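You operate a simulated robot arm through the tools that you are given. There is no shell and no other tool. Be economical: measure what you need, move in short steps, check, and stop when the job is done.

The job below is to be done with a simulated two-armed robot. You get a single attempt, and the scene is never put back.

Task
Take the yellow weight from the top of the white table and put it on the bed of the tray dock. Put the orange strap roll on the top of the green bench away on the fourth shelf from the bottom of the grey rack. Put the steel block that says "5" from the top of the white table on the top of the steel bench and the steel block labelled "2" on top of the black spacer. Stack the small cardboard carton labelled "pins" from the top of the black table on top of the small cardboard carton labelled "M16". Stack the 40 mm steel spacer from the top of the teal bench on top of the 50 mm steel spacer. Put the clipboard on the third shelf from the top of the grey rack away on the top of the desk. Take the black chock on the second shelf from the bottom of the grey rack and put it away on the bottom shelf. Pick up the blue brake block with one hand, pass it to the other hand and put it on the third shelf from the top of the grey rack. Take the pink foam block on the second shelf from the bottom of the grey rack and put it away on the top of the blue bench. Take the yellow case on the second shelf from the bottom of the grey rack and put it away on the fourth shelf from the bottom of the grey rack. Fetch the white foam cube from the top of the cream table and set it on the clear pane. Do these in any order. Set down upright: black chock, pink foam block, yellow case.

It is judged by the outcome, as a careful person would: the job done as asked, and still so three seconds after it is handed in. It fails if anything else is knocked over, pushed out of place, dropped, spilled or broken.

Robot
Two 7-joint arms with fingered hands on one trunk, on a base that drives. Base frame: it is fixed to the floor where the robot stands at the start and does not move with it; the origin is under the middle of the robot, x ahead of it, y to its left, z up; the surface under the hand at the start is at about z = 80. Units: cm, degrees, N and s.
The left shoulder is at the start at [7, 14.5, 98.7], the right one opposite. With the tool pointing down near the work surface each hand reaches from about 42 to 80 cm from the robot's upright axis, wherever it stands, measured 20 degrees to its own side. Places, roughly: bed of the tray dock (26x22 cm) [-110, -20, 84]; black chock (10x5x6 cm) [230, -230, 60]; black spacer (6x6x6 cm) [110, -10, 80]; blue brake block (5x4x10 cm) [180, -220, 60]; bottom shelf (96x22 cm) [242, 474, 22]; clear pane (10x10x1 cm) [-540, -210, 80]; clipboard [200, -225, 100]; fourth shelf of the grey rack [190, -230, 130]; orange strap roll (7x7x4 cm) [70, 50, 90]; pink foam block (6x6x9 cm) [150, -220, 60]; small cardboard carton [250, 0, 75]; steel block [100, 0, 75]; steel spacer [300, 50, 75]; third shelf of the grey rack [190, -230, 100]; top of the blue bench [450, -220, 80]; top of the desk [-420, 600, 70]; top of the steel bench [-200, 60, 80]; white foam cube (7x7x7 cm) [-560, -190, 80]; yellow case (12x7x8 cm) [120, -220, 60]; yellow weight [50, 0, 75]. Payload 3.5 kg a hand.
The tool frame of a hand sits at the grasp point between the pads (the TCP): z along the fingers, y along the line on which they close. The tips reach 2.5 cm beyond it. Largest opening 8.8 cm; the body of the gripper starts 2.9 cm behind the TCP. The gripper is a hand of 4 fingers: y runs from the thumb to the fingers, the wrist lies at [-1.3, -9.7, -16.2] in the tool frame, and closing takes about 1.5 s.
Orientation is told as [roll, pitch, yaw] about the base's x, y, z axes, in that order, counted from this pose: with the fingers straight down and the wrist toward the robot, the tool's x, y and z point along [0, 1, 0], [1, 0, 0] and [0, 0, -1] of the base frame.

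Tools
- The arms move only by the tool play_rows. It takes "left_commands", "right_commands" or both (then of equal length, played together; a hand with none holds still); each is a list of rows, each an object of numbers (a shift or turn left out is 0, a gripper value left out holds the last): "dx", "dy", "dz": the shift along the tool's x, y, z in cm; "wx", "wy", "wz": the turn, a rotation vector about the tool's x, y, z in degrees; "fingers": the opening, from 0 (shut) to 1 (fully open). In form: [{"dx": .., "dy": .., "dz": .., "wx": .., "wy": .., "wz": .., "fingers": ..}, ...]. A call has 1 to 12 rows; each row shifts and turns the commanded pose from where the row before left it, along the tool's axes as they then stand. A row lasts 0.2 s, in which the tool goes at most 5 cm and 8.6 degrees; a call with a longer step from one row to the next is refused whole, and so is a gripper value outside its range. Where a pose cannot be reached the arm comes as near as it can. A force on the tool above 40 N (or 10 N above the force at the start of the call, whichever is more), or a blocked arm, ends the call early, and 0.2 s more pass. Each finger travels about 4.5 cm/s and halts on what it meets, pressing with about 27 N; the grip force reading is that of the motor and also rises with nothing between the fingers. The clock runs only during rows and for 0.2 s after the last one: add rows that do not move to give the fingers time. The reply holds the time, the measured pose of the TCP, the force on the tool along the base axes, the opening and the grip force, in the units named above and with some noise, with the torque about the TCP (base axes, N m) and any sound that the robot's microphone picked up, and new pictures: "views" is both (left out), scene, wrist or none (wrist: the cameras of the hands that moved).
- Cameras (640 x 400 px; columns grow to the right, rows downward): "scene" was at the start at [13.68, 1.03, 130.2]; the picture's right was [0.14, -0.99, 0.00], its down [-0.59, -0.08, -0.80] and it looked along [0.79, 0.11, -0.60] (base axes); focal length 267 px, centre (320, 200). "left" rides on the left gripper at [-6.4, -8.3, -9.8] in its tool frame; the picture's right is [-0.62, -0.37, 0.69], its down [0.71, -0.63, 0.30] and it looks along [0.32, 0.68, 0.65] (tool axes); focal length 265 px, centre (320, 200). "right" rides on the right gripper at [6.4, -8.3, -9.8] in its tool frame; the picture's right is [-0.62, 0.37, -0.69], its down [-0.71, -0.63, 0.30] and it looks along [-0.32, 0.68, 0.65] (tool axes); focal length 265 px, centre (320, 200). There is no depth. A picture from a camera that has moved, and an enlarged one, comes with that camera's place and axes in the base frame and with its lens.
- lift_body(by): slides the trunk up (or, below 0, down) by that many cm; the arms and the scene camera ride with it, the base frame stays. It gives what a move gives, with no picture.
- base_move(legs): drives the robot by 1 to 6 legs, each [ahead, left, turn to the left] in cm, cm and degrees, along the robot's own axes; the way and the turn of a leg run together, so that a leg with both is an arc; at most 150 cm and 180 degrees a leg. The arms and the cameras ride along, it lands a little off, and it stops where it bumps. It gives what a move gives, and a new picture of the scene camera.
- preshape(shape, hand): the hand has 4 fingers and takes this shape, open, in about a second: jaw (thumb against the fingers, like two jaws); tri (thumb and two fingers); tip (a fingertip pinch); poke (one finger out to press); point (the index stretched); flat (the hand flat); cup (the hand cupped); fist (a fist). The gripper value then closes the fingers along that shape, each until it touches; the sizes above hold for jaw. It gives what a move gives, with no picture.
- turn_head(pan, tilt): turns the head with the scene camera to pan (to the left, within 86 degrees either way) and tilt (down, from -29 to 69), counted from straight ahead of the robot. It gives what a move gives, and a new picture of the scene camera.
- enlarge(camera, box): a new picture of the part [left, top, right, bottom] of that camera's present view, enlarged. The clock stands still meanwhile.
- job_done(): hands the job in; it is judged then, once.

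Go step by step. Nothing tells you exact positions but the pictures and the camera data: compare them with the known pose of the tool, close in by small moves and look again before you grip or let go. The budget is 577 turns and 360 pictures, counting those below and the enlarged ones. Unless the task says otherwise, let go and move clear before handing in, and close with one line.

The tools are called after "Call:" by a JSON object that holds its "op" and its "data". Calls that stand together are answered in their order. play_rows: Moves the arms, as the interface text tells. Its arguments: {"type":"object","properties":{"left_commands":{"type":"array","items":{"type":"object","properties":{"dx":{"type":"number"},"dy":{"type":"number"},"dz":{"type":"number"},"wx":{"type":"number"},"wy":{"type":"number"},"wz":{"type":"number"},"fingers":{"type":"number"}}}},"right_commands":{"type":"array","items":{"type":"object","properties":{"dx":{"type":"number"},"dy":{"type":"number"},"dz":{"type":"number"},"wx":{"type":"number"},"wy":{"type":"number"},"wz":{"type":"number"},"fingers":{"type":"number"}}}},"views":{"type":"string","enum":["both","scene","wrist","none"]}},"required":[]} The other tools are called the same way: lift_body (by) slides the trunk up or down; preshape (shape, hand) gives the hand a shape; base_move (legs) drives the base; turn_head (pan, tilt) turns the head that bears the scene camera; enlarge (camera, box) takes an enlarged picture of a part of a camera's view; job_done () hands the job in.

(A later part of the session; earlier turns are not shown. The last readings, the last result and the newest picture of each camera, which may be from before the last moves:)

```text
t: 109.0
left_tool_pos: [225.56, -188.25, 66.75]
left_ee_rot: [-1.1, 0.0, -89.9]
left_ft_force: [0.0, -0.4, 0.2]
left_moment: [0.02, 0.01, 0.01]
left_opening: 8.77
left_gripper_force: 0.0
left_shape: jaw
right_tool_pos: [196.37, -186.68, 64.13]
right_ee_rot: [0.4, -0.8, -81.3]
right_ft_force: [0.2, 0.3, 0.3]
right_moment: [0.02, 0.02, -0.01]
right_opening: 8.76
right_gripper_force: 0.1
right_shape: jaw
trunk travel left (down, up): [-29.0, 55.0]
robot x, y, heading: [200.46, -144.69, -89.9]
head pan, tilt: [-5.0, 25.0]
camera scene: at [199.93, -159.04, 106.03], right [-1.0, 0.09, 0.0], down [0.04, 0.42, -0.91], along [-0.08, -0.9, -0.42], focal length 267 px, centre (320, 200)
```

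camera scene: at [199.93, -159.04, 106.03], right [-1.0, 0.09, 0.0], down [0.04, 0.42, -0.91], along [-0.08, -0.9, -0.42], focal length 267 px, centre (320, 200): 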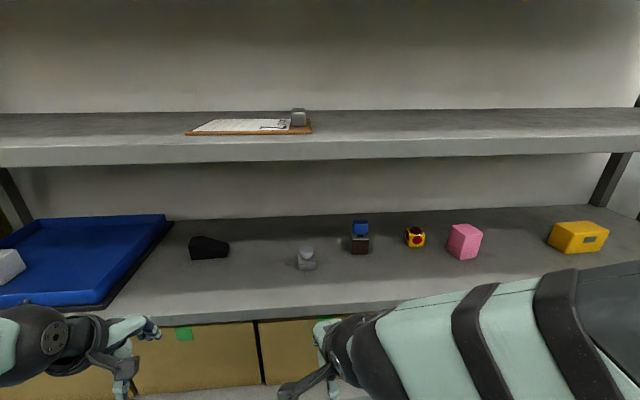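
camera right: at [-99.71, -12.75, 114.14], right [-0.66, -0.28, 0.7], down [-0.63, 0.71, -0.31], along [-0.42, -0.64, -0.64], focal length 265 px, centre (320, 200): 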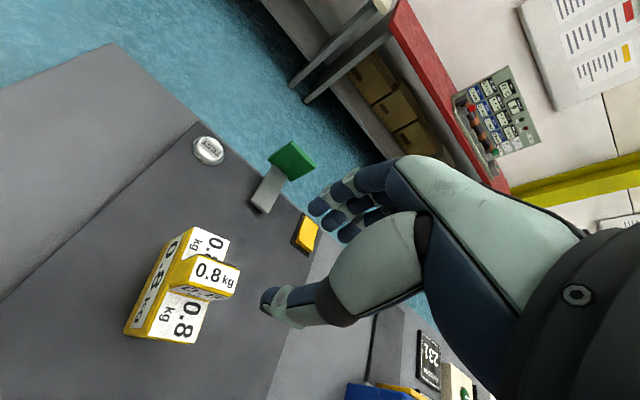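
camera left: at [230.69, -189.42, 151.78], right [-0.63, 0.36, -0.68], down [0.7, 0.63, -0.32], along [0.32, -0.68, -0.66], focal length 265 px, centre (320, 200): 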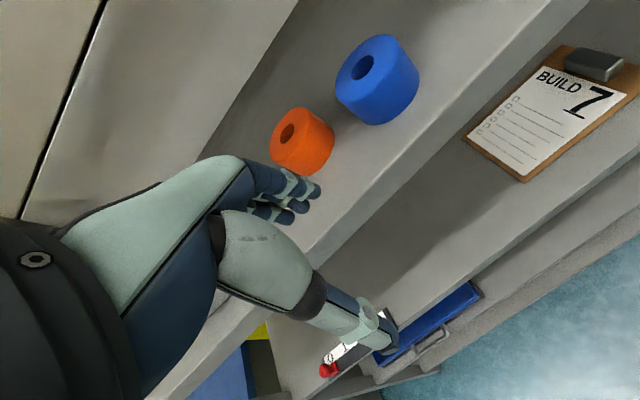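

The brake block is at [181.8, -224.5] with its top near z 68. There isn't headroom to come down over it, so I'll enter low beside it at x≈190 and then slide sideways onto it.

Call:
{"op": "play_rows", "data": {"right_commands": [{"wz": 4.3, "dx": -1.5, "dz": -1}, {"wz": 4.4, "dx": -2, "dz": -1.5}, {"dx": -2}, {}], "views": "none"}}

Call:
{"op": "base_move", "data": {"legs": [[12, 0, 0]]}}

```text
t: 110.0
left_tool_pos: [225.73, -188.36, 66.86]
left_ee_rot: [-0.9, 0.1, -89.8]
left_ft_force: [-0.3, 0.1, 0.3]
left_moment: [0.02, -0.02, 0.03]
left_opening: 8.81
left_gripper_force: 0.0
left_shape: jaw
right_tool_pos: [190.7, -187.04, 66.66]
right_ee_rot: [0.5, -0.6, -90.1]
right_ft_force: [-0.1, 0.8, 0.7]
right_moment: [0.0, 0.03, -0.05]
right_opening: 8.77
right_gripper_force: 0.2
right_shape: jaw
trunk travel left (down, up): [-29.0, 55.0]
robot x, y, heading: [200.71, -144.66, -90.1]
head pan, tilt: [-5.0, 25.0]
```

```text
t: 111.2
left_tool_pos: [225.69, -200.28, 66.61]
left_ee_rot: [-1.0, 0.0, -89.8]
left_ft_force: [0.0, -0.6, -0.5]
left_moment: [0.0, -0.01, -0.02]
left_opening: 8.78
left_gripper_force: 0.0
left_shape: jaw
right_tool_pos: [190.78, -199.21, 66.49]
right_ee_rot: [0.5, -0.5, -89.9]
right_ft_force: [-0.3, 0.1, -0.4]
right_moment: [0.04, -0.01, -0.02]
right_opening: 8.77
right_gripper_force: 0.2
right_shape: jaw
trunk travel left (down, up): [-29.0, 55.0]
robot x, y, heading: [200.79, -156.18, -90.1]
head pan, tilt: [-5.0, 25.0]
camera scene: at [199.96, -171.11, 106.02], right [-1.0, 0.09, 0.0], down [0.04, 0.42, -0.91], along [-0.08, -0.9, -0.42], focal length 267 px, centre (320, 200)
```

scene: 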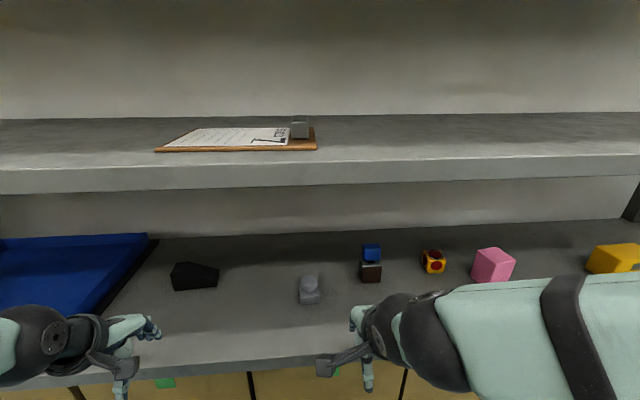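

Call:
{"op": "play_rows", "data": {"right_commands": [{"dy": 4, "dx": -0.4}, {"dy": 4}, {"dy": 4}, {"dy": 4}, {}]}}

```text
t: 112.4
left_tool_pos: [225.76, -200.21, 66.64]
left_ee_rot: [-1.0, 0.0, -89.8]
left_ft_force: [0.6, 0.6, -0.8]
left_moment: [0.0, 0.01, 0.0]
left_opening: 8.8
left_gripper_force: 0.1
left_shape: jaw
right_tool_pos: [190.27, -214.83, 66.66]
right_ee_rot: [0.4, -0.6, -89.9]
right_ft_force: [0.0, -0.2, 0.1]
right_moment: [-0.01, 0.02, 0.0]
right_opening: 8.78
right_gripper_force: 0.1
right_shape: jaw
trunk travel left (down, up): [-29.0, 55.0]
robot x, y, heading: [200.9, -157.18, -89.6]
head pan, tilt: [-5.0, 25.0]
camera scene: at [199.95, -171.0, 106.04], right [-1.0, 0.09, 0.0], down [0.04, 0.42, -0.91], along [-0.08, -0.9, -0.42], focal length 267 px, centre (320, 200)
camera right: at [196.69, -206.21, 76.37], right [-0.63, -0.36, 0.69], down [-0.71, 0.63, -0.32], along [-0.32, -0.69, -0.65], focal length 265 px, centre (320, 200)
```

scene: 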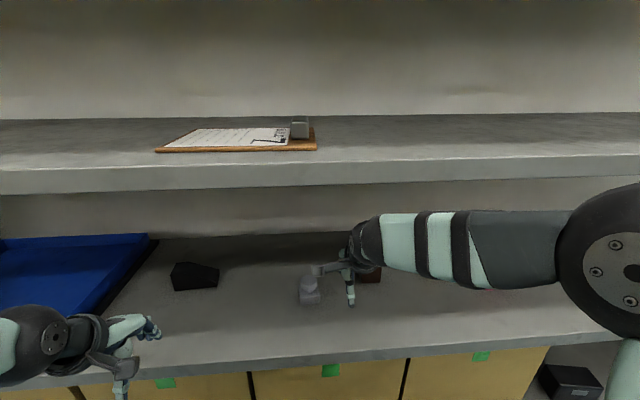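
right: 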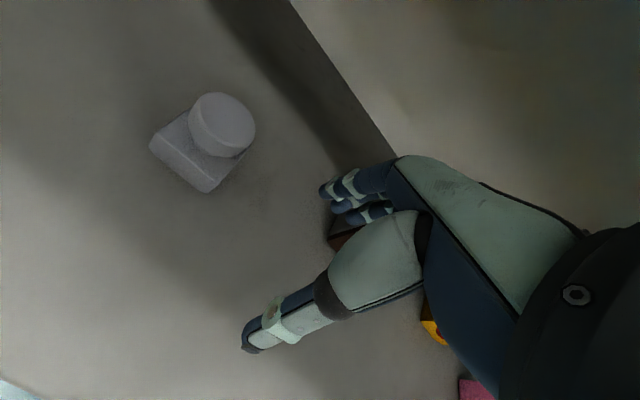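

Call:
{"op": "play_rows", "data": {"right_commands": [{"dy": 4}, {"dy": 4}, {"dy": 1.6}, {}], "views": "wrist"}}

```text
t: 113.4
left_tool_pos: [225.72, -200.28, 66.71]
left_ee_rot: [-1.0, -0.1, -89.8]
left_ft_force: [0.4, -0.2, 0.7]
left_moment: [-0.03, -0.02, 0.0]
left_opening: 8.8
left_gripper_force: 0.1
left_shape: jaw
right_tool_pos: [190.5, -224.39, 66.83]
right_ee_rot: [0.5, -0.7, -90.0]
right_ft_force: [0.2, -0.3, -0.1]
right_moment: [0.03, -0.01, -0.03]
right_opening: 8.76
right_gripper_force: 0.0
right_shape: jaw
trunk travel left (down, up): [-29.0, 55.0]
robot x, y, heading: [200.82, -156.29, -89.9]
head pan, tilt: [-5.0, 25.0]
camera right: at [196.88, -215.9, 76.55], right [-0.63, -0.36, 0.69], down [-0.71, 0.63, -0.32], along [-0.32, -0.69, -0.65], focal length 265 px, centre (320, 200)
```

right: 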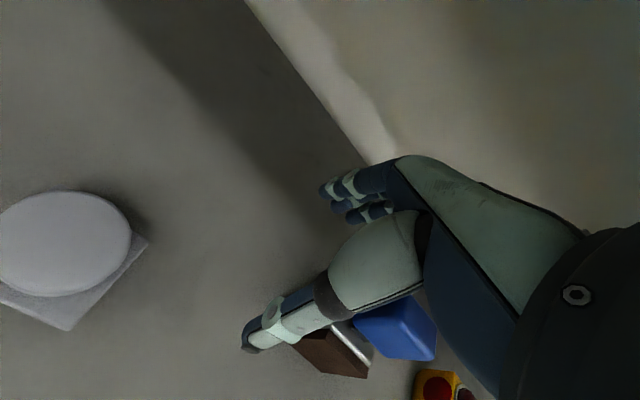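

The block lies beside the hand as expected, at about [182, -223.7]. I'll slide over it.

Call:
{"op": "play_rows", "data": {"right_commands": [{"dx": -2}, {"dx": -2}, {"dx": -2}, {"dx": -2}, {}]}}

```text
t: 114.6
left_tool_pos: [225.65, -200.22, 66.72]
left_ee_rot: [-1.0, 0.0, -89.8]
left_ft_force: [-0.7, -0.1, 0.4]
left_moment: [0.0, 0.01, -0.01]
left_opening: 8.78
left_gripper_force: 0.1
left_shape: jaw
right_tool_pos: [182.43, -224.67, 66.79]
right_ee_rot: [0.5, -0.6, -90.0]
right_ft_force: [0.0, -0.4, 0.1]
right_moment: [0.01, 0.01, 0.03]
right_opening: 8.77
right_gripper_force: 0.2
right_shape: jaw
trunk travel left (down, up): [-29.0, 55.0]
robot x, y, heading: [201.02, -156.93, -90.2]
head pan, tilt: [-5.0, 25.0]
camera scene: at [199.96, -171.03, 106.04], right [-1.0, 0.09, 0.0], down [0.04, 0.42, -0.91], along [-0.08, -0.9, -0.42], focal length 267 px, centre (320, 200)
camera right: at [188.87, -216.19, 76.66], right [-0.63, -0.36, 0.69], down [-0.71, 0.63, -0.32], along [-0.32, -0.69, -0.65], focal length 265 px, centre (320, 200)
```

scene: 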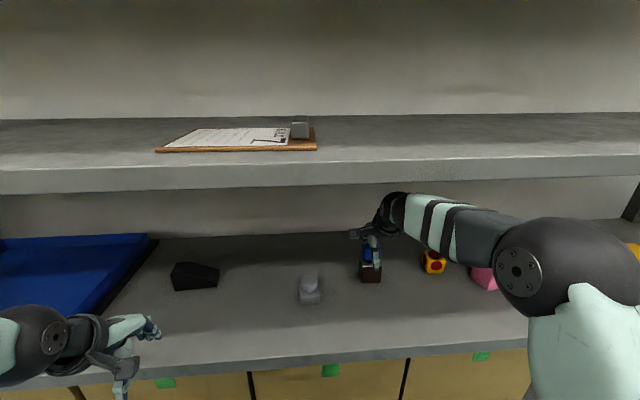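
right: 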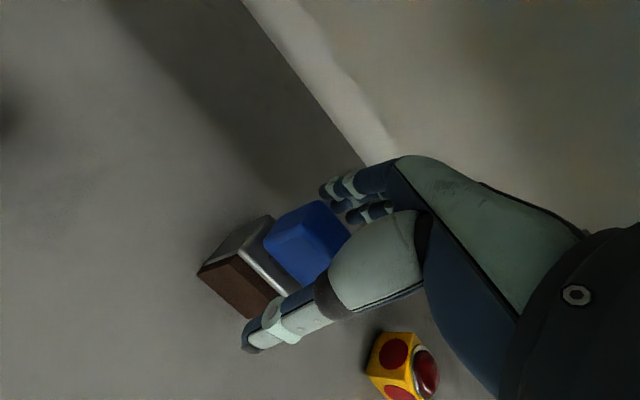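

The blue cap is between thumb and fingers. I'll close.

Call:
{"op": "play_rows", "data": {"right_commands": [{"dx": 0.6, "dy": -0.6}, {"fingers": 0}, {}, {}, {}, {}, {}, {}, {}], "views": "wrist"}}

```text
t: 116.6
left_tool_pos: [225.75, -200.24, 66.8]
left_ee_rot: [-0.9, 0.0, -89.8]
left_ft_force: [0.5, 0.5, 0.4]
left_moment: [0.01, 0.03, 0.01]
left_opening: 8.8
left_gripper_force: 0.1
left_shape: jaw
right_tool_pos: [183.1, -224.13, 66.82]
right_ee_rot: [0.5, -0.6, -90.1]
right_ft_force: [-1.6, 0.2, -0.2]
right_moment: [0.03, 0.03, 0.04]
right_opening: 2.15
right_gripper_force: 26.7
right_shape: jaw
trunk travel left (down, up): [-29.0, 55.0]
robot x, y, heading: [200.38, -156.77, -90.0]
head pan, tilt: [-5.0, 25.0]
camera right: at [189.42, -215.66, 76.63], right [-0.63, -0.36, 0.69], down [-0.71, 0.63, -0.32], along [-0.32, -0.69, -0.65], focal length 265 px, centre (320, 200)
```

right: 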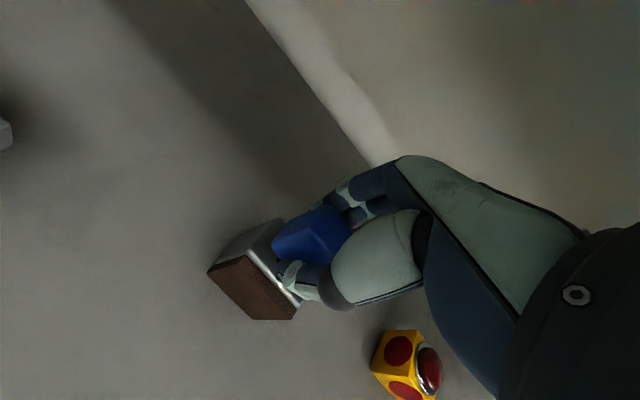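

Call:
{"op": "play_rows", "data": {"right_commands": [{"dz": -1}, {"dz": -1}, {"dy": -3}, {"dy": -4}, {"dy": -4}, {"dy": -4}, {"dy": -4}, {"dy": -4}, {"dy": -4}, {}]}}

```text
t: 118.8
left_tool_pos: [225.76, -200.41, 66.76]
left_ee_rot: [-1.0, 0.0, -89.8]
left_ft_force: [0.3, 0.4, -0.3]
left_moment: [0.02, -0.01, 0.05]
left_opening: 8.82
left_gripper_force: 0.0
left_shape: jaw
right_tool_pos: [182.78, -197.05, 68.28]
right_ee_rot: [0.4, -0.6, -90.0]
right_ft_force: [0.1, -0.2, -2.5]
right_moment: [-0.03, 0.02, 0.01]
right_opening: 2.13
right_gripper_force: 26.7
right_shape: jaw
trunk travel left (down, up): [-29.0, 55.0]
robot x, y, heading: [200.7, -157.2, -89.8]
head pan, tilt: [-5.0, 25.0]
camera scene: at [199.96, -171.06, 106.03], right [-1.0, 0.09, 0.0], down [0.04, 0.42, -0.91], along [-0.08, -0.9, -0.42], focal length 267 px, centre (320, 200)
camera right: at [189.13, -188.52, 78.1], right [-0.63, -0.36, 0.69], down [-0.71, 0.63, -0.32], along [-0.32, -0.69, -0.65], focal length 265 px, centre (320, 200)
```

scene: 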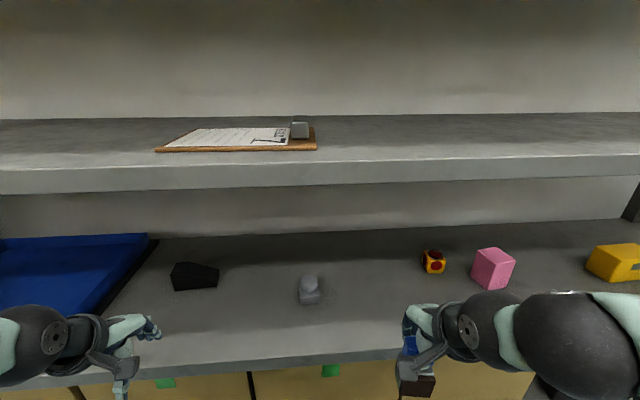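
right: 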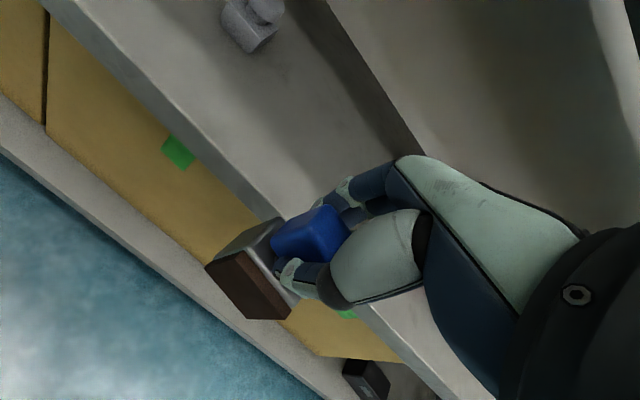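

The brake block is out. I'll back away, raise the trunk, and rotate the right hand so the block points left for a handover from above.

Call:
{"op": "base_move", "data": {"legs": [[-32, 0, 0]]}}

Call:
{"op": "lift_body", "data": {"by": 27}}

Call:
{"op": "play_rows", "data": {"right_commands": [{"wy": 8.2}, {"wy": 8.2}, {"wy": 8.2}, {"wy": 8.2}, {"wy": 8.2}, {"wy": 8.2}, {"wy": 8.2}, {"wy": 8.2}, {"wy": 8.2}, {"wy": 8.2}, {"wy": 8}, {}], "views": "scene"}}

```text
t: 121.0
left_tool_pos: [225.45, -168.47, 66.77]
left_ee_rot: [-0.9, 0.0, -90.1]
left_ft_force: [-0.3, -0.4, 0.0]
left_moment: [0.03, 0.02, 0.0]
left_opening: 8.81
left_gripper_force: 0.0
left_shape: jaw
right_tool_pos: [182.42, -165.01, 68.28]
right_ee_rot: [0.6, -0.6, -90.3]
right_ft_force: [-0.1, -0.2, -2.9]
right_moment: [0.03, -0.03, 0.04]
right_opening: 2.12
right_gripper_force: 27.0
right_shape: jaw
trunk travel left (down, up): [-29.0, 55.0]
robot x, y, heading: [200.5, -124.71, -90.2]
head pan, tilt: [-5.0, 25.0]
camera scene: at [199.89, -139.06, 106.04], right [-1.0, 0.09, 0.0], down [0.04, 0.42, -0.91], along [-0.08, -0.9, -0.42], focal length 267 px, centre (320, 200)
```

scene: 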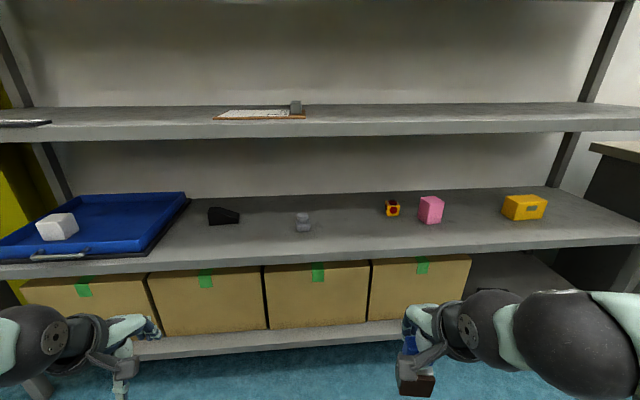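

```text
t: 123.7
left_tool_pos: [225.49, -168.49, 93.73]
left_ee_rot: [-1.0, 0.0, -90.2]
left_ft_force: [0.4, 0.8, -0.1]
left_moment: [0.02, -0.02, 0.0]
left_opening: 8.8
left_gripper_force: 0.1
left_shape: jaw
right_tool_pos: [182.45, -165.13, 95.26]
right_ee_rot: [0.5, -0.5, -90.5]
right_ft_force: [0.3, 0.5, -2.9]
right_moment: [0.02, 0.03, 0.02]
right_opening: 2.13
right_gripper_force: 26.9
right_shape: jaw
trunk travel left (down, up): [-56.0, 28.0]
robot x, y, heading: [201.14, -124.24, -90.3]
head pan, tilt: [-5.0, 25.0]
```

```text
t: 126.3
left_tool_pos: [225.41, -168.7, 93.8]
left_ee_rot: [-1.0, 0.0, -90.1]
left_ft_force: [-0.1, 0.1, -0.1]
left_moment: [-0.02, -0.01, -0.03]
left_opening: 8.82
left_gripper_force: 0.1
left_shape: jaw
right_tool_pos: [182.5, -165.12, 95.26]
right_ee_rot: [90.6, -0.6, -90.4]
right_ft_force: [0.1, 0.0, -3.2]
right_moment: [0.04, 0.13, 0.0]
right_opening: 2.14
right_gripper_force: 26.9
right_shape: jaw
trunk travel left (down, up): [-56.0, 28.0]
robot x, y, heading: [200.9, -124.99, -90.5]
head pan, tilt: [-5.0, 25.0]
camera scene: at [199.89, -139.12, 133.04], right [-1.0, 0.09, 0.0], down [0.04, 0.42, -0.91], along [-0.08, -0.9, -0.42], focal length 267 px, centre (320, 200)
```

scene: 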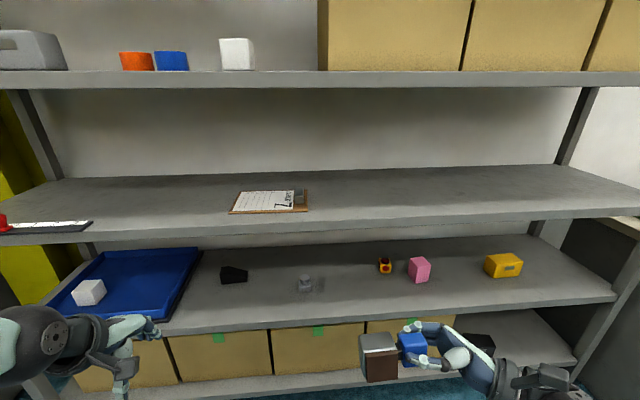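

The block now points left. I'll bring the right hand toward the middle, and the left hand above the brown end.

Call:
{"op": "play_rows", "data": {"right_commands": [{"dz": 4, "dy": 1}, {"dz": 4, "dy": 1}, {"dz": 4, "dy": 1}, {"dz": 1.5, "dy": 1}, {}, {}, {}, {}, {}], "left_commands": [{"dz": -4}, {"dz": -4}, {"dz": -4}, {"dz": -4}, {"dx": -4}, {"dx": -4}, {"dx": -4}, {"dx": -4}, {}]}}

```text
t: 128.3
left_tool_pos: [215.11, -176.33, 111.06]
left_ee_rot: [-1.8, 0.0, -90.0]
left_ft_force: [1.2, -0.4, -0.1]
left_moment: [0.04, 0.01, -0.02]
left_opening: 8.82
left_gripper_force: 0.1
left_shape: jaw
left hand out of reach, approached as far as the arm can: row 2, 3, 5, 6, 7, 8
right_tool_pos: [196.12, -169.14, 95.47]
right_ee_rot: [90.5, -0.6, -90.4]
right_ft_force: [0.1, 0.2, -2.5]
right_moment: [0.01, 0.14, 0.0]
right_opening: 2.11
right_gripper_force: 26.8
right_shape: jaw
trunk travel left (down, up): [-56.0, 28.0]
robot x, y, heading: [200.84, -124.52, -90.3]
head pan, tilt: [-5.0, 25.0]
camera scene: at [199.97, -139.11, 133.04], right [-1.0, 0.09, 0.0], down [0.04, 0.42, -0.91], along [-0.08, -0.9, -0.42], focal length 267 px, centre (320, 200)
camera right: at [186.38, -160.66, 101.68], right [-0.69, -0.37, -0.62], down [0.31, 0.62, -0.72], along [0.65, -0.69, -0.31], focal length 265 px, centre (320, 200)
camera left: at [209.15, -168.08, 121.04], right [-0.64, 0.37, -0.67], down [0.7, 0.63, -0.33], along [0.3, -0.68, -0.66], focal length 265 px, centre (320, 200)
```

scene: 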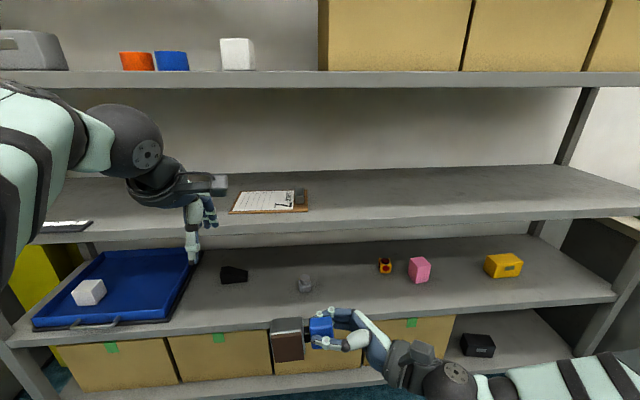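
right: 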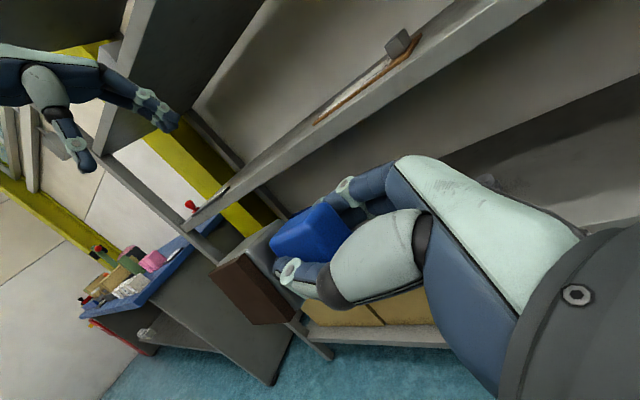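
left: 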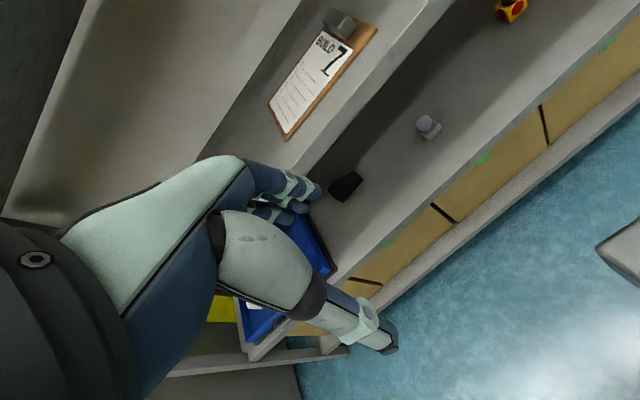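

The left arm can't come that close to the middle, so I'll meet farther forward and more to the left.

Call:
{"op": "play_rows", "data": {"right_commands": [{"dz": 3, "dy": 3}, {"dz": 3, "dy": 3}, {"dy": 4}, {}, {}], "left_commands": [{"dy": 1}, {"dy": 1.7}, {"dx": -3, "dz": 1}, {"dx": -3, "dz": 2}, {}]}}

```text
t: 129.5
left_tool_pos: [209.38, -178.88, 108.87]
left_ee_rot: [-1.8, 0.0, -89.6]
left_ft_force: [0.2, -0.3, 0.1]
left_moment: [-0.01, 0.01, 0.01]
left_opening: 8.81
left_gripper_force: 0.2
left_shape: jaw
right_tool_pos: [202.11, -179.26, 95.7]
right_ee_rot: [90.5, -0.6, -90.3]
right_ft_force: [-0.1, -0.1, -2.2]
right_moment: [0.02, 0.14, 0.0]
right_opening: 2.14
right_gripper_force: 27.3
right_shape: jaw
trunk travel left (down, up): [-56.0, 28.0]
robot x, y, heading: [200.61, -124.6, -90.0]
head pan, tilt: [-5.0, 25.0]
camera scene: at [199.93, -139.13, 133.03], right [-1.0, 0.09, 0.0], down [0.04, 0.42, -0.91], along [-0.08, -0.9, -0.42], focal length 267 px, centre (320, 200)
camera right: at [192.38, -170.77, 101.98], right [-0.69, -0.37, -0.62], down [0.31, 0.62, -0.72], along [0.65, -0.69, -0.31], focal length 265 px, centre (320, 200)
camera left: at [203.37, -170.68, 118.73], right [-0.64, 0.37, -0.67], down [0.7, 0.63, -0.33], along [0.31, -0.68, -0.66], focal length 265 px, centre (320, 200)
```

scene: 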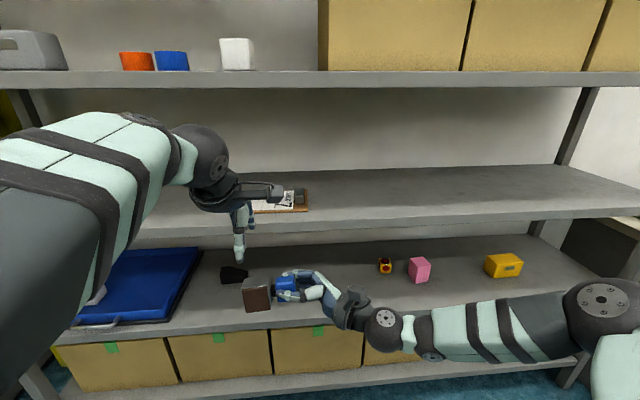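
right: 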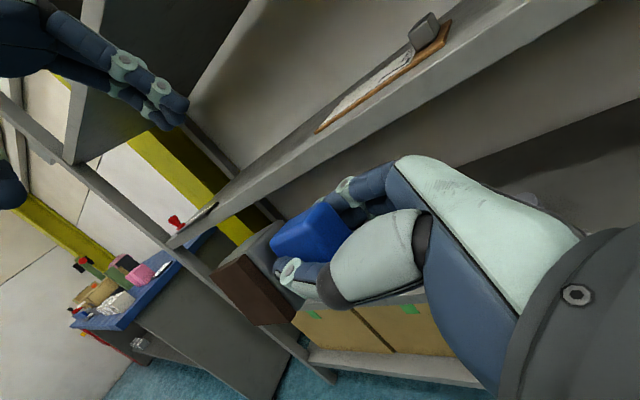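
left: 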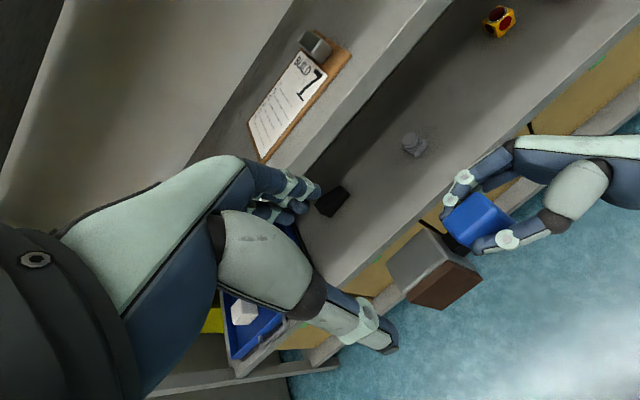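

The brown end is right under the left hand. I'll descend in steps.

Call:
{"op": "play_rows", "data": {"left_commands": [{"dz": 4}, {"dz": 3}, {"dz": 2}, {}], "views": "wrist"}}

```text
t: 130.5
left_tool_pos: [208.72, -179.08, 100.07]
left_ee_rot: [-2.1, -0.2, -90.0]
left_ft_force: [0.1, 0.4, 0.0]
left_moment: [-0.02, 0.01, -0.03]
left_opening: 8.78
left_gripper_force: 0.1
left_shape: jaw
right_tool_pos: [202.2, -179.25, 95.7]
right_ee_rot: [90.5, -0.6, -90.4]
right_ft_force: [0.2, 0.6, -2.6]
right_moment: [0.0, 0.12, 0.0]
right_opening: 2.12
right_gripper_force: 27.0
right_shape: jaw
trunk travel left (down, up): [-56.0, 28.0]
robot x, y, heading: [200.66, -124.87, -90.2]
head pan, tilt: [-5.0, 25.0]
camera left: at [202.84, -170.74, 109.97], right [-0.65, 0.37, -0.67], down [0.7, 0.63, -0.33], along [0.3, -0.69, -0.66], focal length 265 px, centre (320, 200)
```

left: 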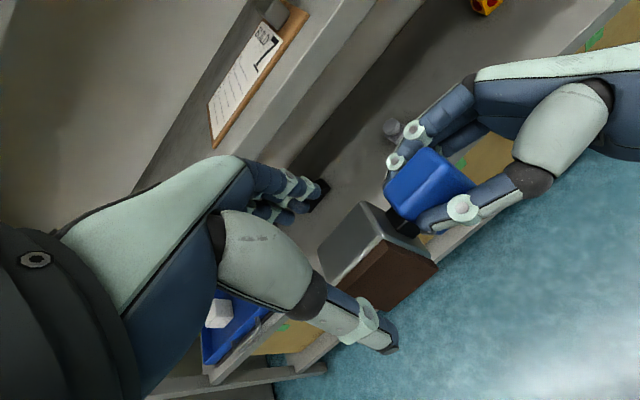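

Call:
{"op": "play_rows", "data": {"left_commands": [{"dz": 2}, {"dz": 1.6}, {}, {"fingers": 0}, {}, {}, {}, {}, {}, {}], "views": "wrist"}}

```text
t: 132.7
left_tool_pos: [208.79, -179.16, 96.35]
left_ee_rot: [-2.1, 0.0, -89.7]
left_ft_force: [-0.7, -1.1, 1.4]
left_moment: [0.03, 0.03, -0.08]
left_opening: 3.52
left_gripper_force: 26.8
left_shape: jaw
right_tool_pos: [202.06, -179.25, 95.74]
right_ee_rot: [90.6, -0.6, -90.4]
right_ft_force: [0.5, -0.6, -3.6]
right_moment: [-0.01, 0.18, 0.03]
right_opening: 2.11
right_gripper_force: 27.5
right_shape: jaw
trunk travel left (down, up): [-56.0, 28.0]
robot x, y, heading: [200.73, -124.85, -90.1]
head pan, tilt: [-5.0, 25.0]
camera left: at [202.9, -171.03, 106.19], right [-0.65, 0.37, -0.67], down [0.7, 0.63, -0.33], along [0.3, -0.68, -0.67], focal length 265 px, centre (320, 200)
```

left: 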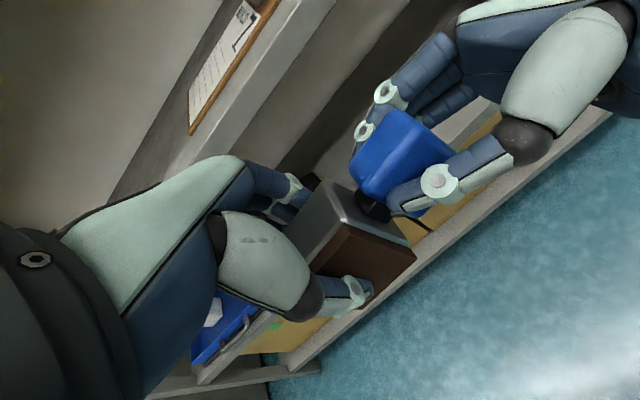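

The left hand holds the base. I'll open the right hand and withdraw it to the right.

Call:
{"op": "play_rows", "data": {"right_commands": [{"fingers": 0.5}, {"fingers": 1}, {}, {}, {}, {"dz": -2}, {"dz": -3}, {"dz": -4}, {"dz": -4}, {"dz": -4}, {}]}}

```text
t: 135.1
left_tool_pos: [208.86, -179.26, 96.26]
left_ee_rot: [-2.2, 0.0, -89.8]
left_ft_force: [0.9, 0.2, -0.7]
left_moment: [-0.03, -0.09, -0.02]
left_opening: 3.47
left_gripper_force: 27.1
left_shape: jaw
right_tool_pos: [184.82, -179.04, 95.61]
right_ee_rot: [90.5, -0.5, -90.4]
right_ft_force: [0.2, 0.1, -0.1]
right_moment: [0.0, 0.02, -0.03]
right_opening: 8.76
right_gripper_force: 0.0
right_shape: jaw
trunk travel left (down, up): [-56.0, 28.0]
robot x, y, heading: [200.98, -124.96, -90.3]
head pan, tilt: [-5.0, 25.0]
camera scene: at [199.98, -139.19, 133.03], right [-1.0, 0.09, 0.0], down [0.04, 0.42, -0.91], along [-0.08, -0.9, -0.42], focal length 267 px, centre (320, 200)
camera right: at [175.06, -170.5, 101.93], right [-0.69, -0.37, -0.62], down [0.31, 0.62, -0.72], along [0.65, -0.69, -0.31], focal length 265 px, centre (320, 200)
```

scene: 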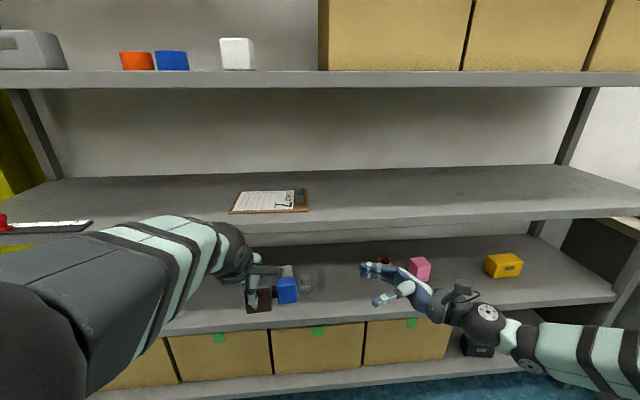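
right: 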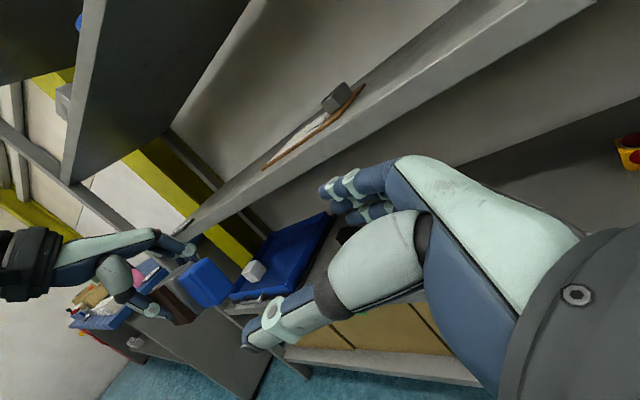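

The handover worked. I'll restore the right hand to pointing down, tuck it, and raise the left hand with the block.

Call:
{"op": "play_rows", "data": {"right_commands": [{"wy": -8.2, "dy": -2}, {"wy": -8.2, "dy": -2}, {"wy": -8.2, "dy": -2}, {"wy": -8.2, "dy": -2}, {"wy": -8.2, "dy": -2}, {"wy": -8.2, "dy": -1}, {"wy": -8.2}, {"wy": -8.2}, {"wy": -8.2}, {"wy": -8.2}, {"wy": -8}, {}], "left_commands": [{"dz": -2, "dx": 2}, {"dz": -2, "dx": 2}, {"dz": -2, "dx": 2}, {"dx": 2}, {"dx": 2}, {"dx": 2}, {}, {}, {}, {}, {}, {}], "views": "none"}}

Call:
{"op": "base_move", "data": {"legs": [[0, 17, 0], [22, 0, 0]]}}

```text
t: 137.7
left_tool_pos: [220.5, -179.37, 101.59]
left_ee_rot: [-0.9, 0.1, -90.1]
left_ft_force: [-0.4, -0.3, -2.3]
left_moment: [0.01, -0.06, 0.02]
left_opening: 3.47
left_gripper_force: 26.8
left_shape: jaw
right_tool_pos: [182.91, -171.1, 93.24]
right_ee_rot: [1.4, -0.6, -90.6]
right_ft_force: [-0.2, -0.1, 0.9]
right_moment: [-0.01, -0.01, -0.01]
right_opening: 8.8
right_gripper_force: 0.2
right_shape: jaw
right hand out of reach, approached as far as the arm can: row 9, 10, 11
trunk travel left (down, up): [-56.0, 28.0]
robot x, y, heading: [200.76, -124.39, -90.2]
head pan, tilt: [-5.0, 25.0]
```

```text
t: 140.4
left_tool_pos: [237.29, -201.27, 101.59]
left_ee_rot: [-1.0, 0.0, -90.3]
left_ft_force: [1.1, -0.2, -3.8]
left_moment: [0.02, -0.02, 0.01]
left_opening: 3.44
left_gripper_force: 27.0
left_shape: jaw
right_tool_pos: [199.72, -192.86, 93.19]
right_ee_rot: [1.5, -0.6, -90.8]
right_ft_force: [-0.6, -0.2, 2.2]
right_moment: [-0.03, 0.01, -0.02]
right_opening: 8.75
right_gripper_force: 0.1
right_shape: jaw
trunk travel left (down, up): [-56.0, 28.0]
robot x, y, heading: [217.82, -146.51, -90.2]
head pan, tilt: [-5.0, 25.0]
camera scene: at [216.66, -160.9, 133.04], right [-1.0, 0.09, 0.0], down [0.04, 0.42, -0.91], along [-0.09, -0.9, -0.42], focal length 267 px, centre (320, 200)
```

scene: 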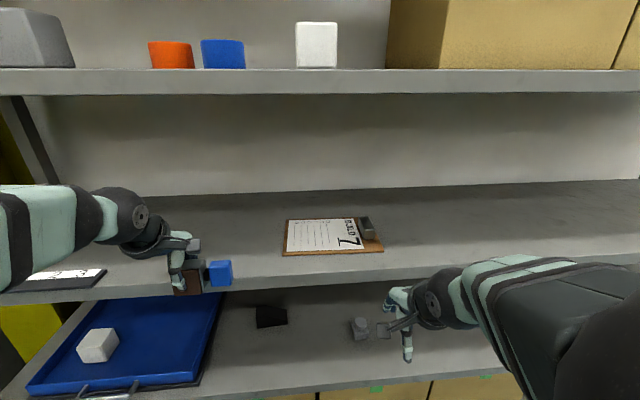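

Call:
{"op": "play_rows", "data": {"left_commands": [{"dz": -1.5}, {"dy": 3}, {"dy": 4}, {"dy": 4}, {"dy": 3}, {}]}}

```text
t: 141.8
left_tool_pos: [237.4, -215.19, 103.41]
left_ee_rot: [-1.0, 0.0, -90.2]
left_ft_force: [-0.3, 0.5, -2.6]
left_moment: [-0.02, -0.1, 0.0]
left_opening: 3.46
left_gripper_force: 26.5
left_shape: jaw
right_tool_pos: [199.6, -192.73, 93.27]
right_ee_rot: [1.6, -0.6, -90.7]
right_ft_force: [0.1, 0.3, -0.2]
right_moment: [-0.01, 0.02, -0.04]
right_opening: 8.74
right_gripper_force: 0.1
right_shape: jaw
trunk travel left (down, up): [-56.0, 28.0]
robot x, y, heading: [217.73, -147.0, -90.5]
head pan, tilt: [-5.0, 25.0]
camera scene: at [216.63, -160.8, 133.05], right [-1.0, 0.09, 0.0], down [0.04, 0.42, -0.91], along [-0.09, -0.9, -0.42], focal length 267 px, centre (320, 200)
camera left: at [231.27, -206.85, 113.37], right [-0.63, 0.37, -0.68], down [0.71, 0.63, -0.32], along [0.31, -0.69, -0.66], focal length 265 px, centre (320, 200)
```

scene: 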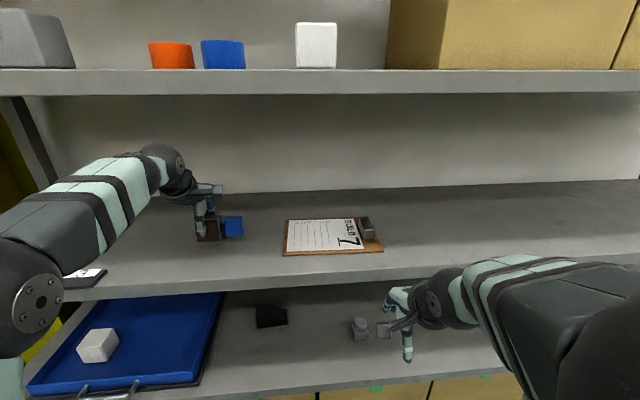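
left: 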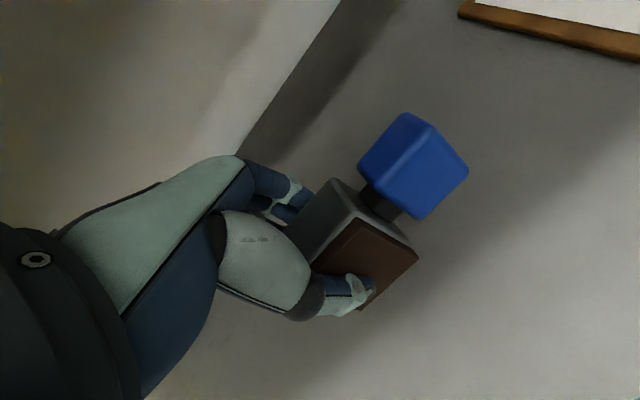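

Call:
{"op": "play_rows", "data": {"left_commands": [{"dz": 1.5}, {"dz": 1}, {"dz": 0.5}, {"dz": 0.5}, {}], "views": "none"}}

```text
t: 143.1
left_tool_pos: [237.2, -215.16, 100.0]
left_ee_rot: [-0.9, -0.5, -90.2]
left_ft_force: [4.1, -4.3, 14.1]
left_moment: [-0.45, -0.17, -0.02]
left_opening: 3.53
left_gripper_force: 27.0
left_shape: jaw
right_tool_pos: [199.7, -192.59, 93.26]
right_ee_rot: [1.6, -0.7, -90.9]
right_ft_force: [0.7, 0.2, -0.4]
right_moment: [-0.03, 0.01, -0.03]
right_opening: 8.77
right_gripper_force: 0.1
right_shape: jaw
trunk travel left (down, up): [-56.0, 28.0]
robot x, y, heading: [217.5, -146.82, -90.6]
head pan, tilt: [-5.0, 25.0]
```

Call:
{"op": "play_rows", "data": {"left_commands": [{"dz": -0.2}, {"fingers": 0.55}, {}, {"fingers": 0.9}, {}, {}, {"dz": -2}, {"dz": -3}, {"dz": -2}, {"dy": -4}, {"dy": -4}, {"dy": -4}]}}

```text
t: 145.7
left_tool_pos: [237.49, -203.06, 107.27]
left_ee_rot: [-0.9, -0.2, -90.3]
left_ft_force: [0.1, -0.2, -0.8]
left_moment: [-0.01, 0.0, -0.02]
left_opening: 7.94
left_gripper_force: 0.1
left_shape: jaw
right_tool_pos: [199.56, -192.61, 93.32]
right_ee_rot: [1.6, -0.6, -90.8]
right_ft_force: [0.0, 1.2, 0.8]
right_moment: [0.0, -0.03, 0.01]
right_opening: 8.8
right_gripper_force: 0.1
right_shape: jaw
trunk travel left (down, up): [-56.0, 28.0]
robot x, y, heading: [217.52, -146.28, -90.3]
head pan, tilt: [-5.0, 25.0]
camera scene: at [216.63, -160.63, 133.06], right [-1.0, 0.09, 0.0], down [0.04, 0.42, -0.91], along [-0.09, -0.9, -0.42], focal length 267 px, centre (320, 200)
camera left: at [231.33, -194.71, 117.0], right [-0.63, 0.37, -0.68], down [0.71, 0.63, -0.32], along [0.31, -0.69, -0.66], focal length 265 px, centre (320, 200)
```

scene: 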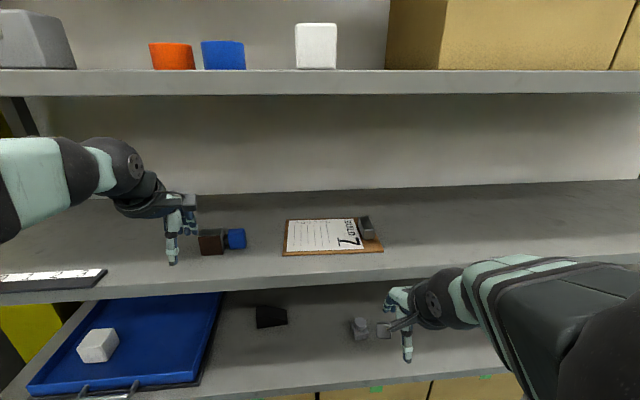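
left: 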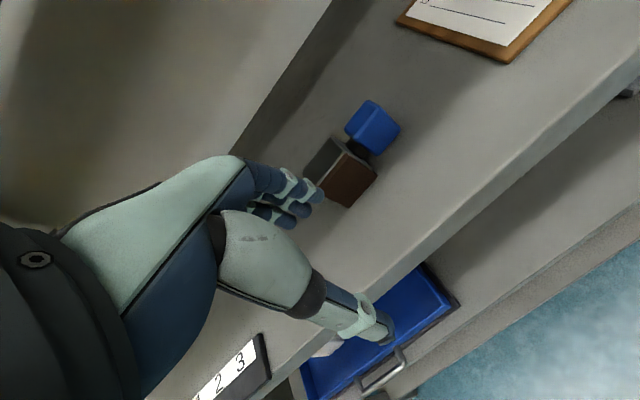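

The brake block rests on the third shelf. Next is the yellow case: I'll back off, slide right, lower the trunk and look at it.

Call:
{"op": "base_move", "data": {"legs": [[-24, 0, 0], [0, -90, 0]]}}

Call:
{"op": "lift_body", "data": {"by": -27}}

Call:
{"op": "turn_head", "data": {"pan": -5, "tilt": 30}}

```text
t: 151.7
left_tool_pos: [148.32, -178.87, 106.97]
left_ee_rot: [-1.0, 0.0, -90.4]
left_ft_force: [-0.5, -1.3, 0.7]
left_moment: [-0.01, -0.03, 0.0]
left_opening: 7.94
left_gripper_force: 0.0
left_shape: jaw
right_tool_pos: [110.47, -168.33, 93.2]
right_ee_rot: [1.5, -0.6, -90.8]
right_ft_force: [0.7, -0.5, -0.2]
right_moment: [0.01, 0.03, 0.02]
right_opening: 8.77
right_gripper_force: 0.0
right_shape: jaw
trunk travel left (down, up): [-56.0, 28.0]
robot x, y, heading: [128.69, -122.16, -90.4]
head pan, tilt: [-5.0, 25.0]
camera scene: at [127.57, -136.45, 133.04], right [-1.0, 0.09, 0.0], down [0.04, 0.42, -0.91], along [-0.09, -0.9, -0.42], focal length 267 px, centre (320, 200)
```

scene: 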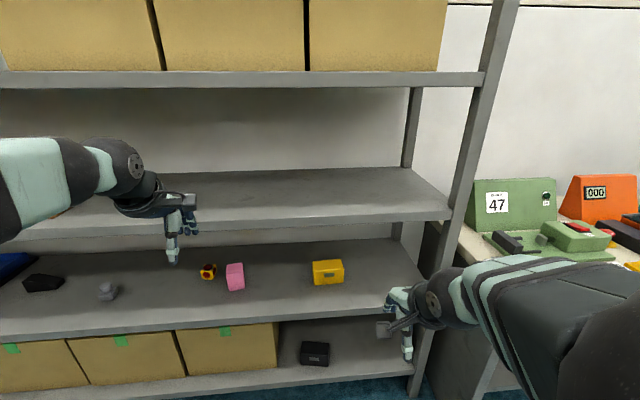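

```text
t: 154.5
left_tool_pos: [148.24, -178.89, 80.08]
left_ee_rot: [-1.0, -0.1, -90.3]
left_ft_force: [-0.2, 0.1, -0.2]
left_moment: [0.0, 0.02, -0.04]
left_opening: 7.91
left_gripper_force: 0.0
left_shape: jaw
right_tool_pos: [110.56, -168.46, 66.23]
right_ee_rot: [1.6, -0.7, -90.8]
right_ft_force: [-0.6, -0.3, 0.3]
right_moment: [-0.02, 0.0, 0.0]
right_opening: 8.79
right_gripper_force: 0.3
right_shape: jaw
trunk travel left (down, up): [-29.0, 55.0]
robot x, y, heading: [128.37, -122.42, -90.4]
head pan, tilt: [-5.0, 25.0]
```

```text
t: 155.1
left_tool_pos: [148.35, -178.76, 80.11]
left_ee_rot: [-1.1, 0.0, -90.2]
left_ft_force: [-0.3, 0.3, -0.2]
left_moment: [-0.01, 0.01, -0.03]
left_opening: 7.95
left_gripper_force: 0.0
left_shape: jaw
right_tool_pos: [110.59, -168.47, 66.05]
right_ee_rot: [1.5, -0.6, -90.7]
right_ft_force: [0.0, 0.4, 0.6]
right_moment: [0.01, 0.01, -0.01]
right_opening: 8.78
right_gripper_force: 0.1
right_shape: jaw
trunk travel left (down, up): [-29.0, 55.0]
robot x, y, heading: [128.33, -122.34, -90.3]
head pan, tilt: [-5.0, 30.0]
camera scene: at [127.59, -136.28, 105.24], right [-1.0, 0.09, 0.0], down [0.05, 0.5, -0.87], along [-0.08, -0.86, -0.5], focal length 267 px, centre (320, 200)
```

scene: 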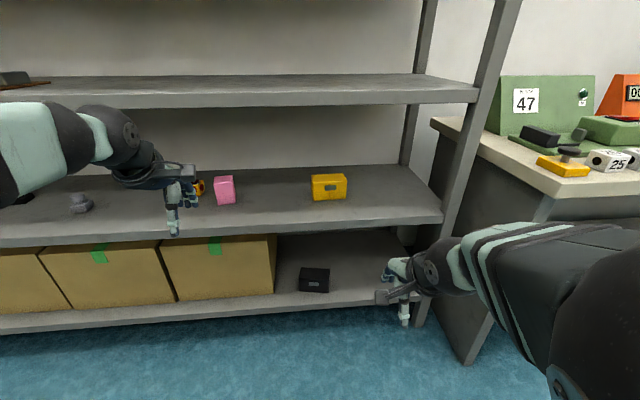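

The case's front face is at y≈-218, with x from 110 to 122 and its top near z 65. I'll tuck the left hand, set the right hand's x to the free gap beside the case, and drive in.

Call:
{"op": "play_rows", "data": {"right_commands": [{"dx": 1, "dz": 0.5}, {"dx": 1, "dz": 1}, {"dx": 0.5, "dz": 1}, {}], "left_commands": [{"dy": -4}, {"dy": -4}, {"dy": -4}, {"dx": 2}], "views": "none"}}

Call:
{"op": "base_move", "data": {"legs": [[0, 20, 0], [24, 0, 0]]}}

```text
t: 156.1
left_tool_pos: [152.41, -170.03, 80.17]
left_ee_rot: [-1.0, 0.1, -90.3]
left_ft_force: [-0.3, -0.5, -0.6]
left_moment: [0.0, 0.01, 0.01]
left_opening: 7.92
left_gripper_force: 0.0
left_shape: jaw
left hand out of reach, approached as far as the arm can: row 2, 3
right_tool_pos: [113.07, -168.42, 63.92]
right_ee_rot: [2.4, -0.7, -90.8]
right_ft_force: [-0.2, 0.1, -0.3]
right_moment: [0.0, 0.0, 0.0]
right_opening: 8.78
right_gripper_force: 0.1
right_shape: jaw
trunk travel left (down, up): [-29.0, 55.0]
robot x, y, heading: [128.33, -122.42, -90.5]
head pan, tilt: [-5.0, 30.0]
```

```text
t: 159.1
left_tool_pos: [171.88, -194.78, 80.26]
left_ee_rot: [-1.0, 0.0, -90.6]
left_ft_force: [-1.0, -0.6, -0.7]
left_moment: [0.0, 0.01, -0.02]
left_opening: 7.92
left_gripper_force: 0.1
left_shape: jaw
right_tool_pos: [132.42, -192.95, 63.91]
right_ee_rot: [2.4, -0.5, -91.3]
right_ft_force: [0.0, 0.0, 1.1]
right_moment: [0.01, -0.01, 0.01]
right_opening: 8.77
right_gripper_force: 0.2
right_shape: jaw
trunk travel left (down, up): [-29.0, 55.0]
robot x, y, heading: [148.2, -146.93, -90.7]
head pan, tilt: [-5.0, 30.0]
camera scene: at [147.15, -160.96, 105.23], right [-0.99, 0.1, 0.0], down [0.05, 0.5, -0.87], along [-0.09, -0.86, -0.5], focal length 267 px, centre (320, 200)
```

scene: 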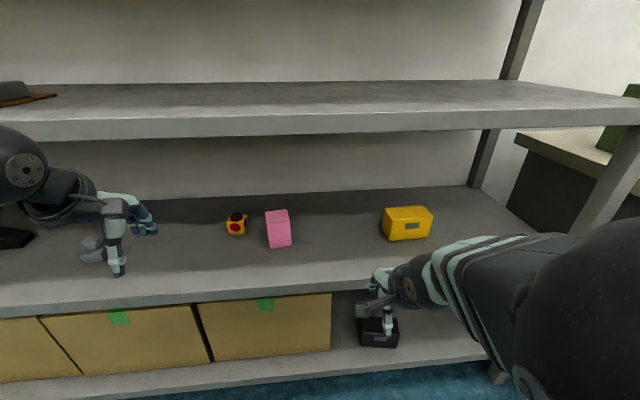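

Call:
{"op": "base_move", "data": {"legs": [[8, 0, 0.7]]}}

Call:
{"op": "play_rows", "data": {"right_commands": [{"dy": 4}, {"dy": 4}, {"dy": 4}, {"dy": 4}, {"dy": 3}, {}]}}

```text
t: 160.2
left_tool_pos: [172.16, -202.61, 80.31]
left_ee_rot: [-0.9, -0.1, -90.2]
left_ft_force: [0.1, -0.3, -0.4]
left_moment: [0.04, -0.04, 0.01]
left_opening: 7.88
left_gripper_force: 0.1
left_shape: jaw
right_tool_pos: [132.8, -200.97, 63.75]
right_ee_rot: [2.5, -0.5, -91.0]
right_ft_force: [-0.2, -0.5, 0.5]
right_moment: [0.01, 0.0, 0.0]
right_opening: 8.74
right_gripper_force: 0.0
right_shape: jaw
trunk travel left (down, up): [-29.0, 55.0]
robot x, y, heading: [147.78, -154.51, -90.5]
head pan, tilt: [-5.0, 30.0]
camera scene: at [147.2, -168.85, 105.22], right [-1.0, 0.09, 0.0], down [0.05, 0.5, -0.87], along [-0.08, -0.86, -0.5], focal length 267 px, centre (320, 200)
```

scene: 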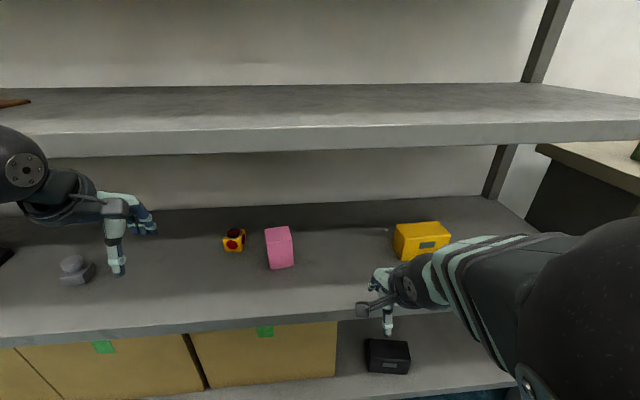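

```text
t: 161.6
left_tool_pos: [172.18, -202.38, 80.22]
left_ee_rot: [-1.1, 0.0, -90.1]
left_ft_force: [0.4, 0.4, 0.4]
left_moment: [0.01, -0.01, 0.01]
left_opening: 7.9
left_gripper_force: 0.1
left_shape: jaw
right_tool_pos: [132.47, -220.33, 63.86]
right_ee_rot: [2.5, -0.6, -90.9]
right_ft_force: [-0.1, -0.8, 0.1]
right_moment: [0.01, 0.03, -0.03]
right_opening: 8.78
right_gripper_force: 0.1
right_shape: jaw
trunk travel left (down, up): [-29.0, 55.0]
robot x, y, heading: [147.96, -154.73, -90.2]
head pan, tilt: [-5.0, 30.0]
camera scene: at [147.2, -168.73, 105.24], right [-1.0, 0.09, 0.0], down [0.05, 0.5, -0.87], along [-0.08, -0.86, -0.5], focal length 267 px, centre (320, 200)
camera right: at [138.55, -211.85, 73.91], right [-0.66, -0.35, 0.67], down [-0.69, 0.64, -0.34], along [-0.31, -0.69, -0.66], focal length 265 px, centre (320, 200)
```

scene: 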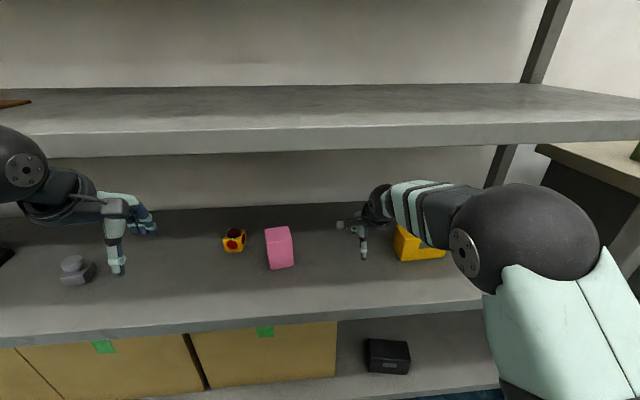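
right: 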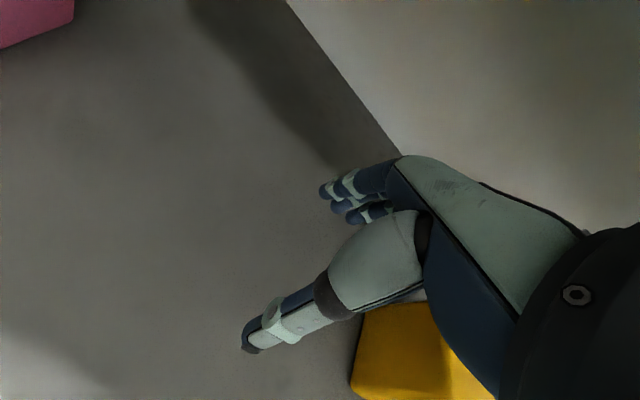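

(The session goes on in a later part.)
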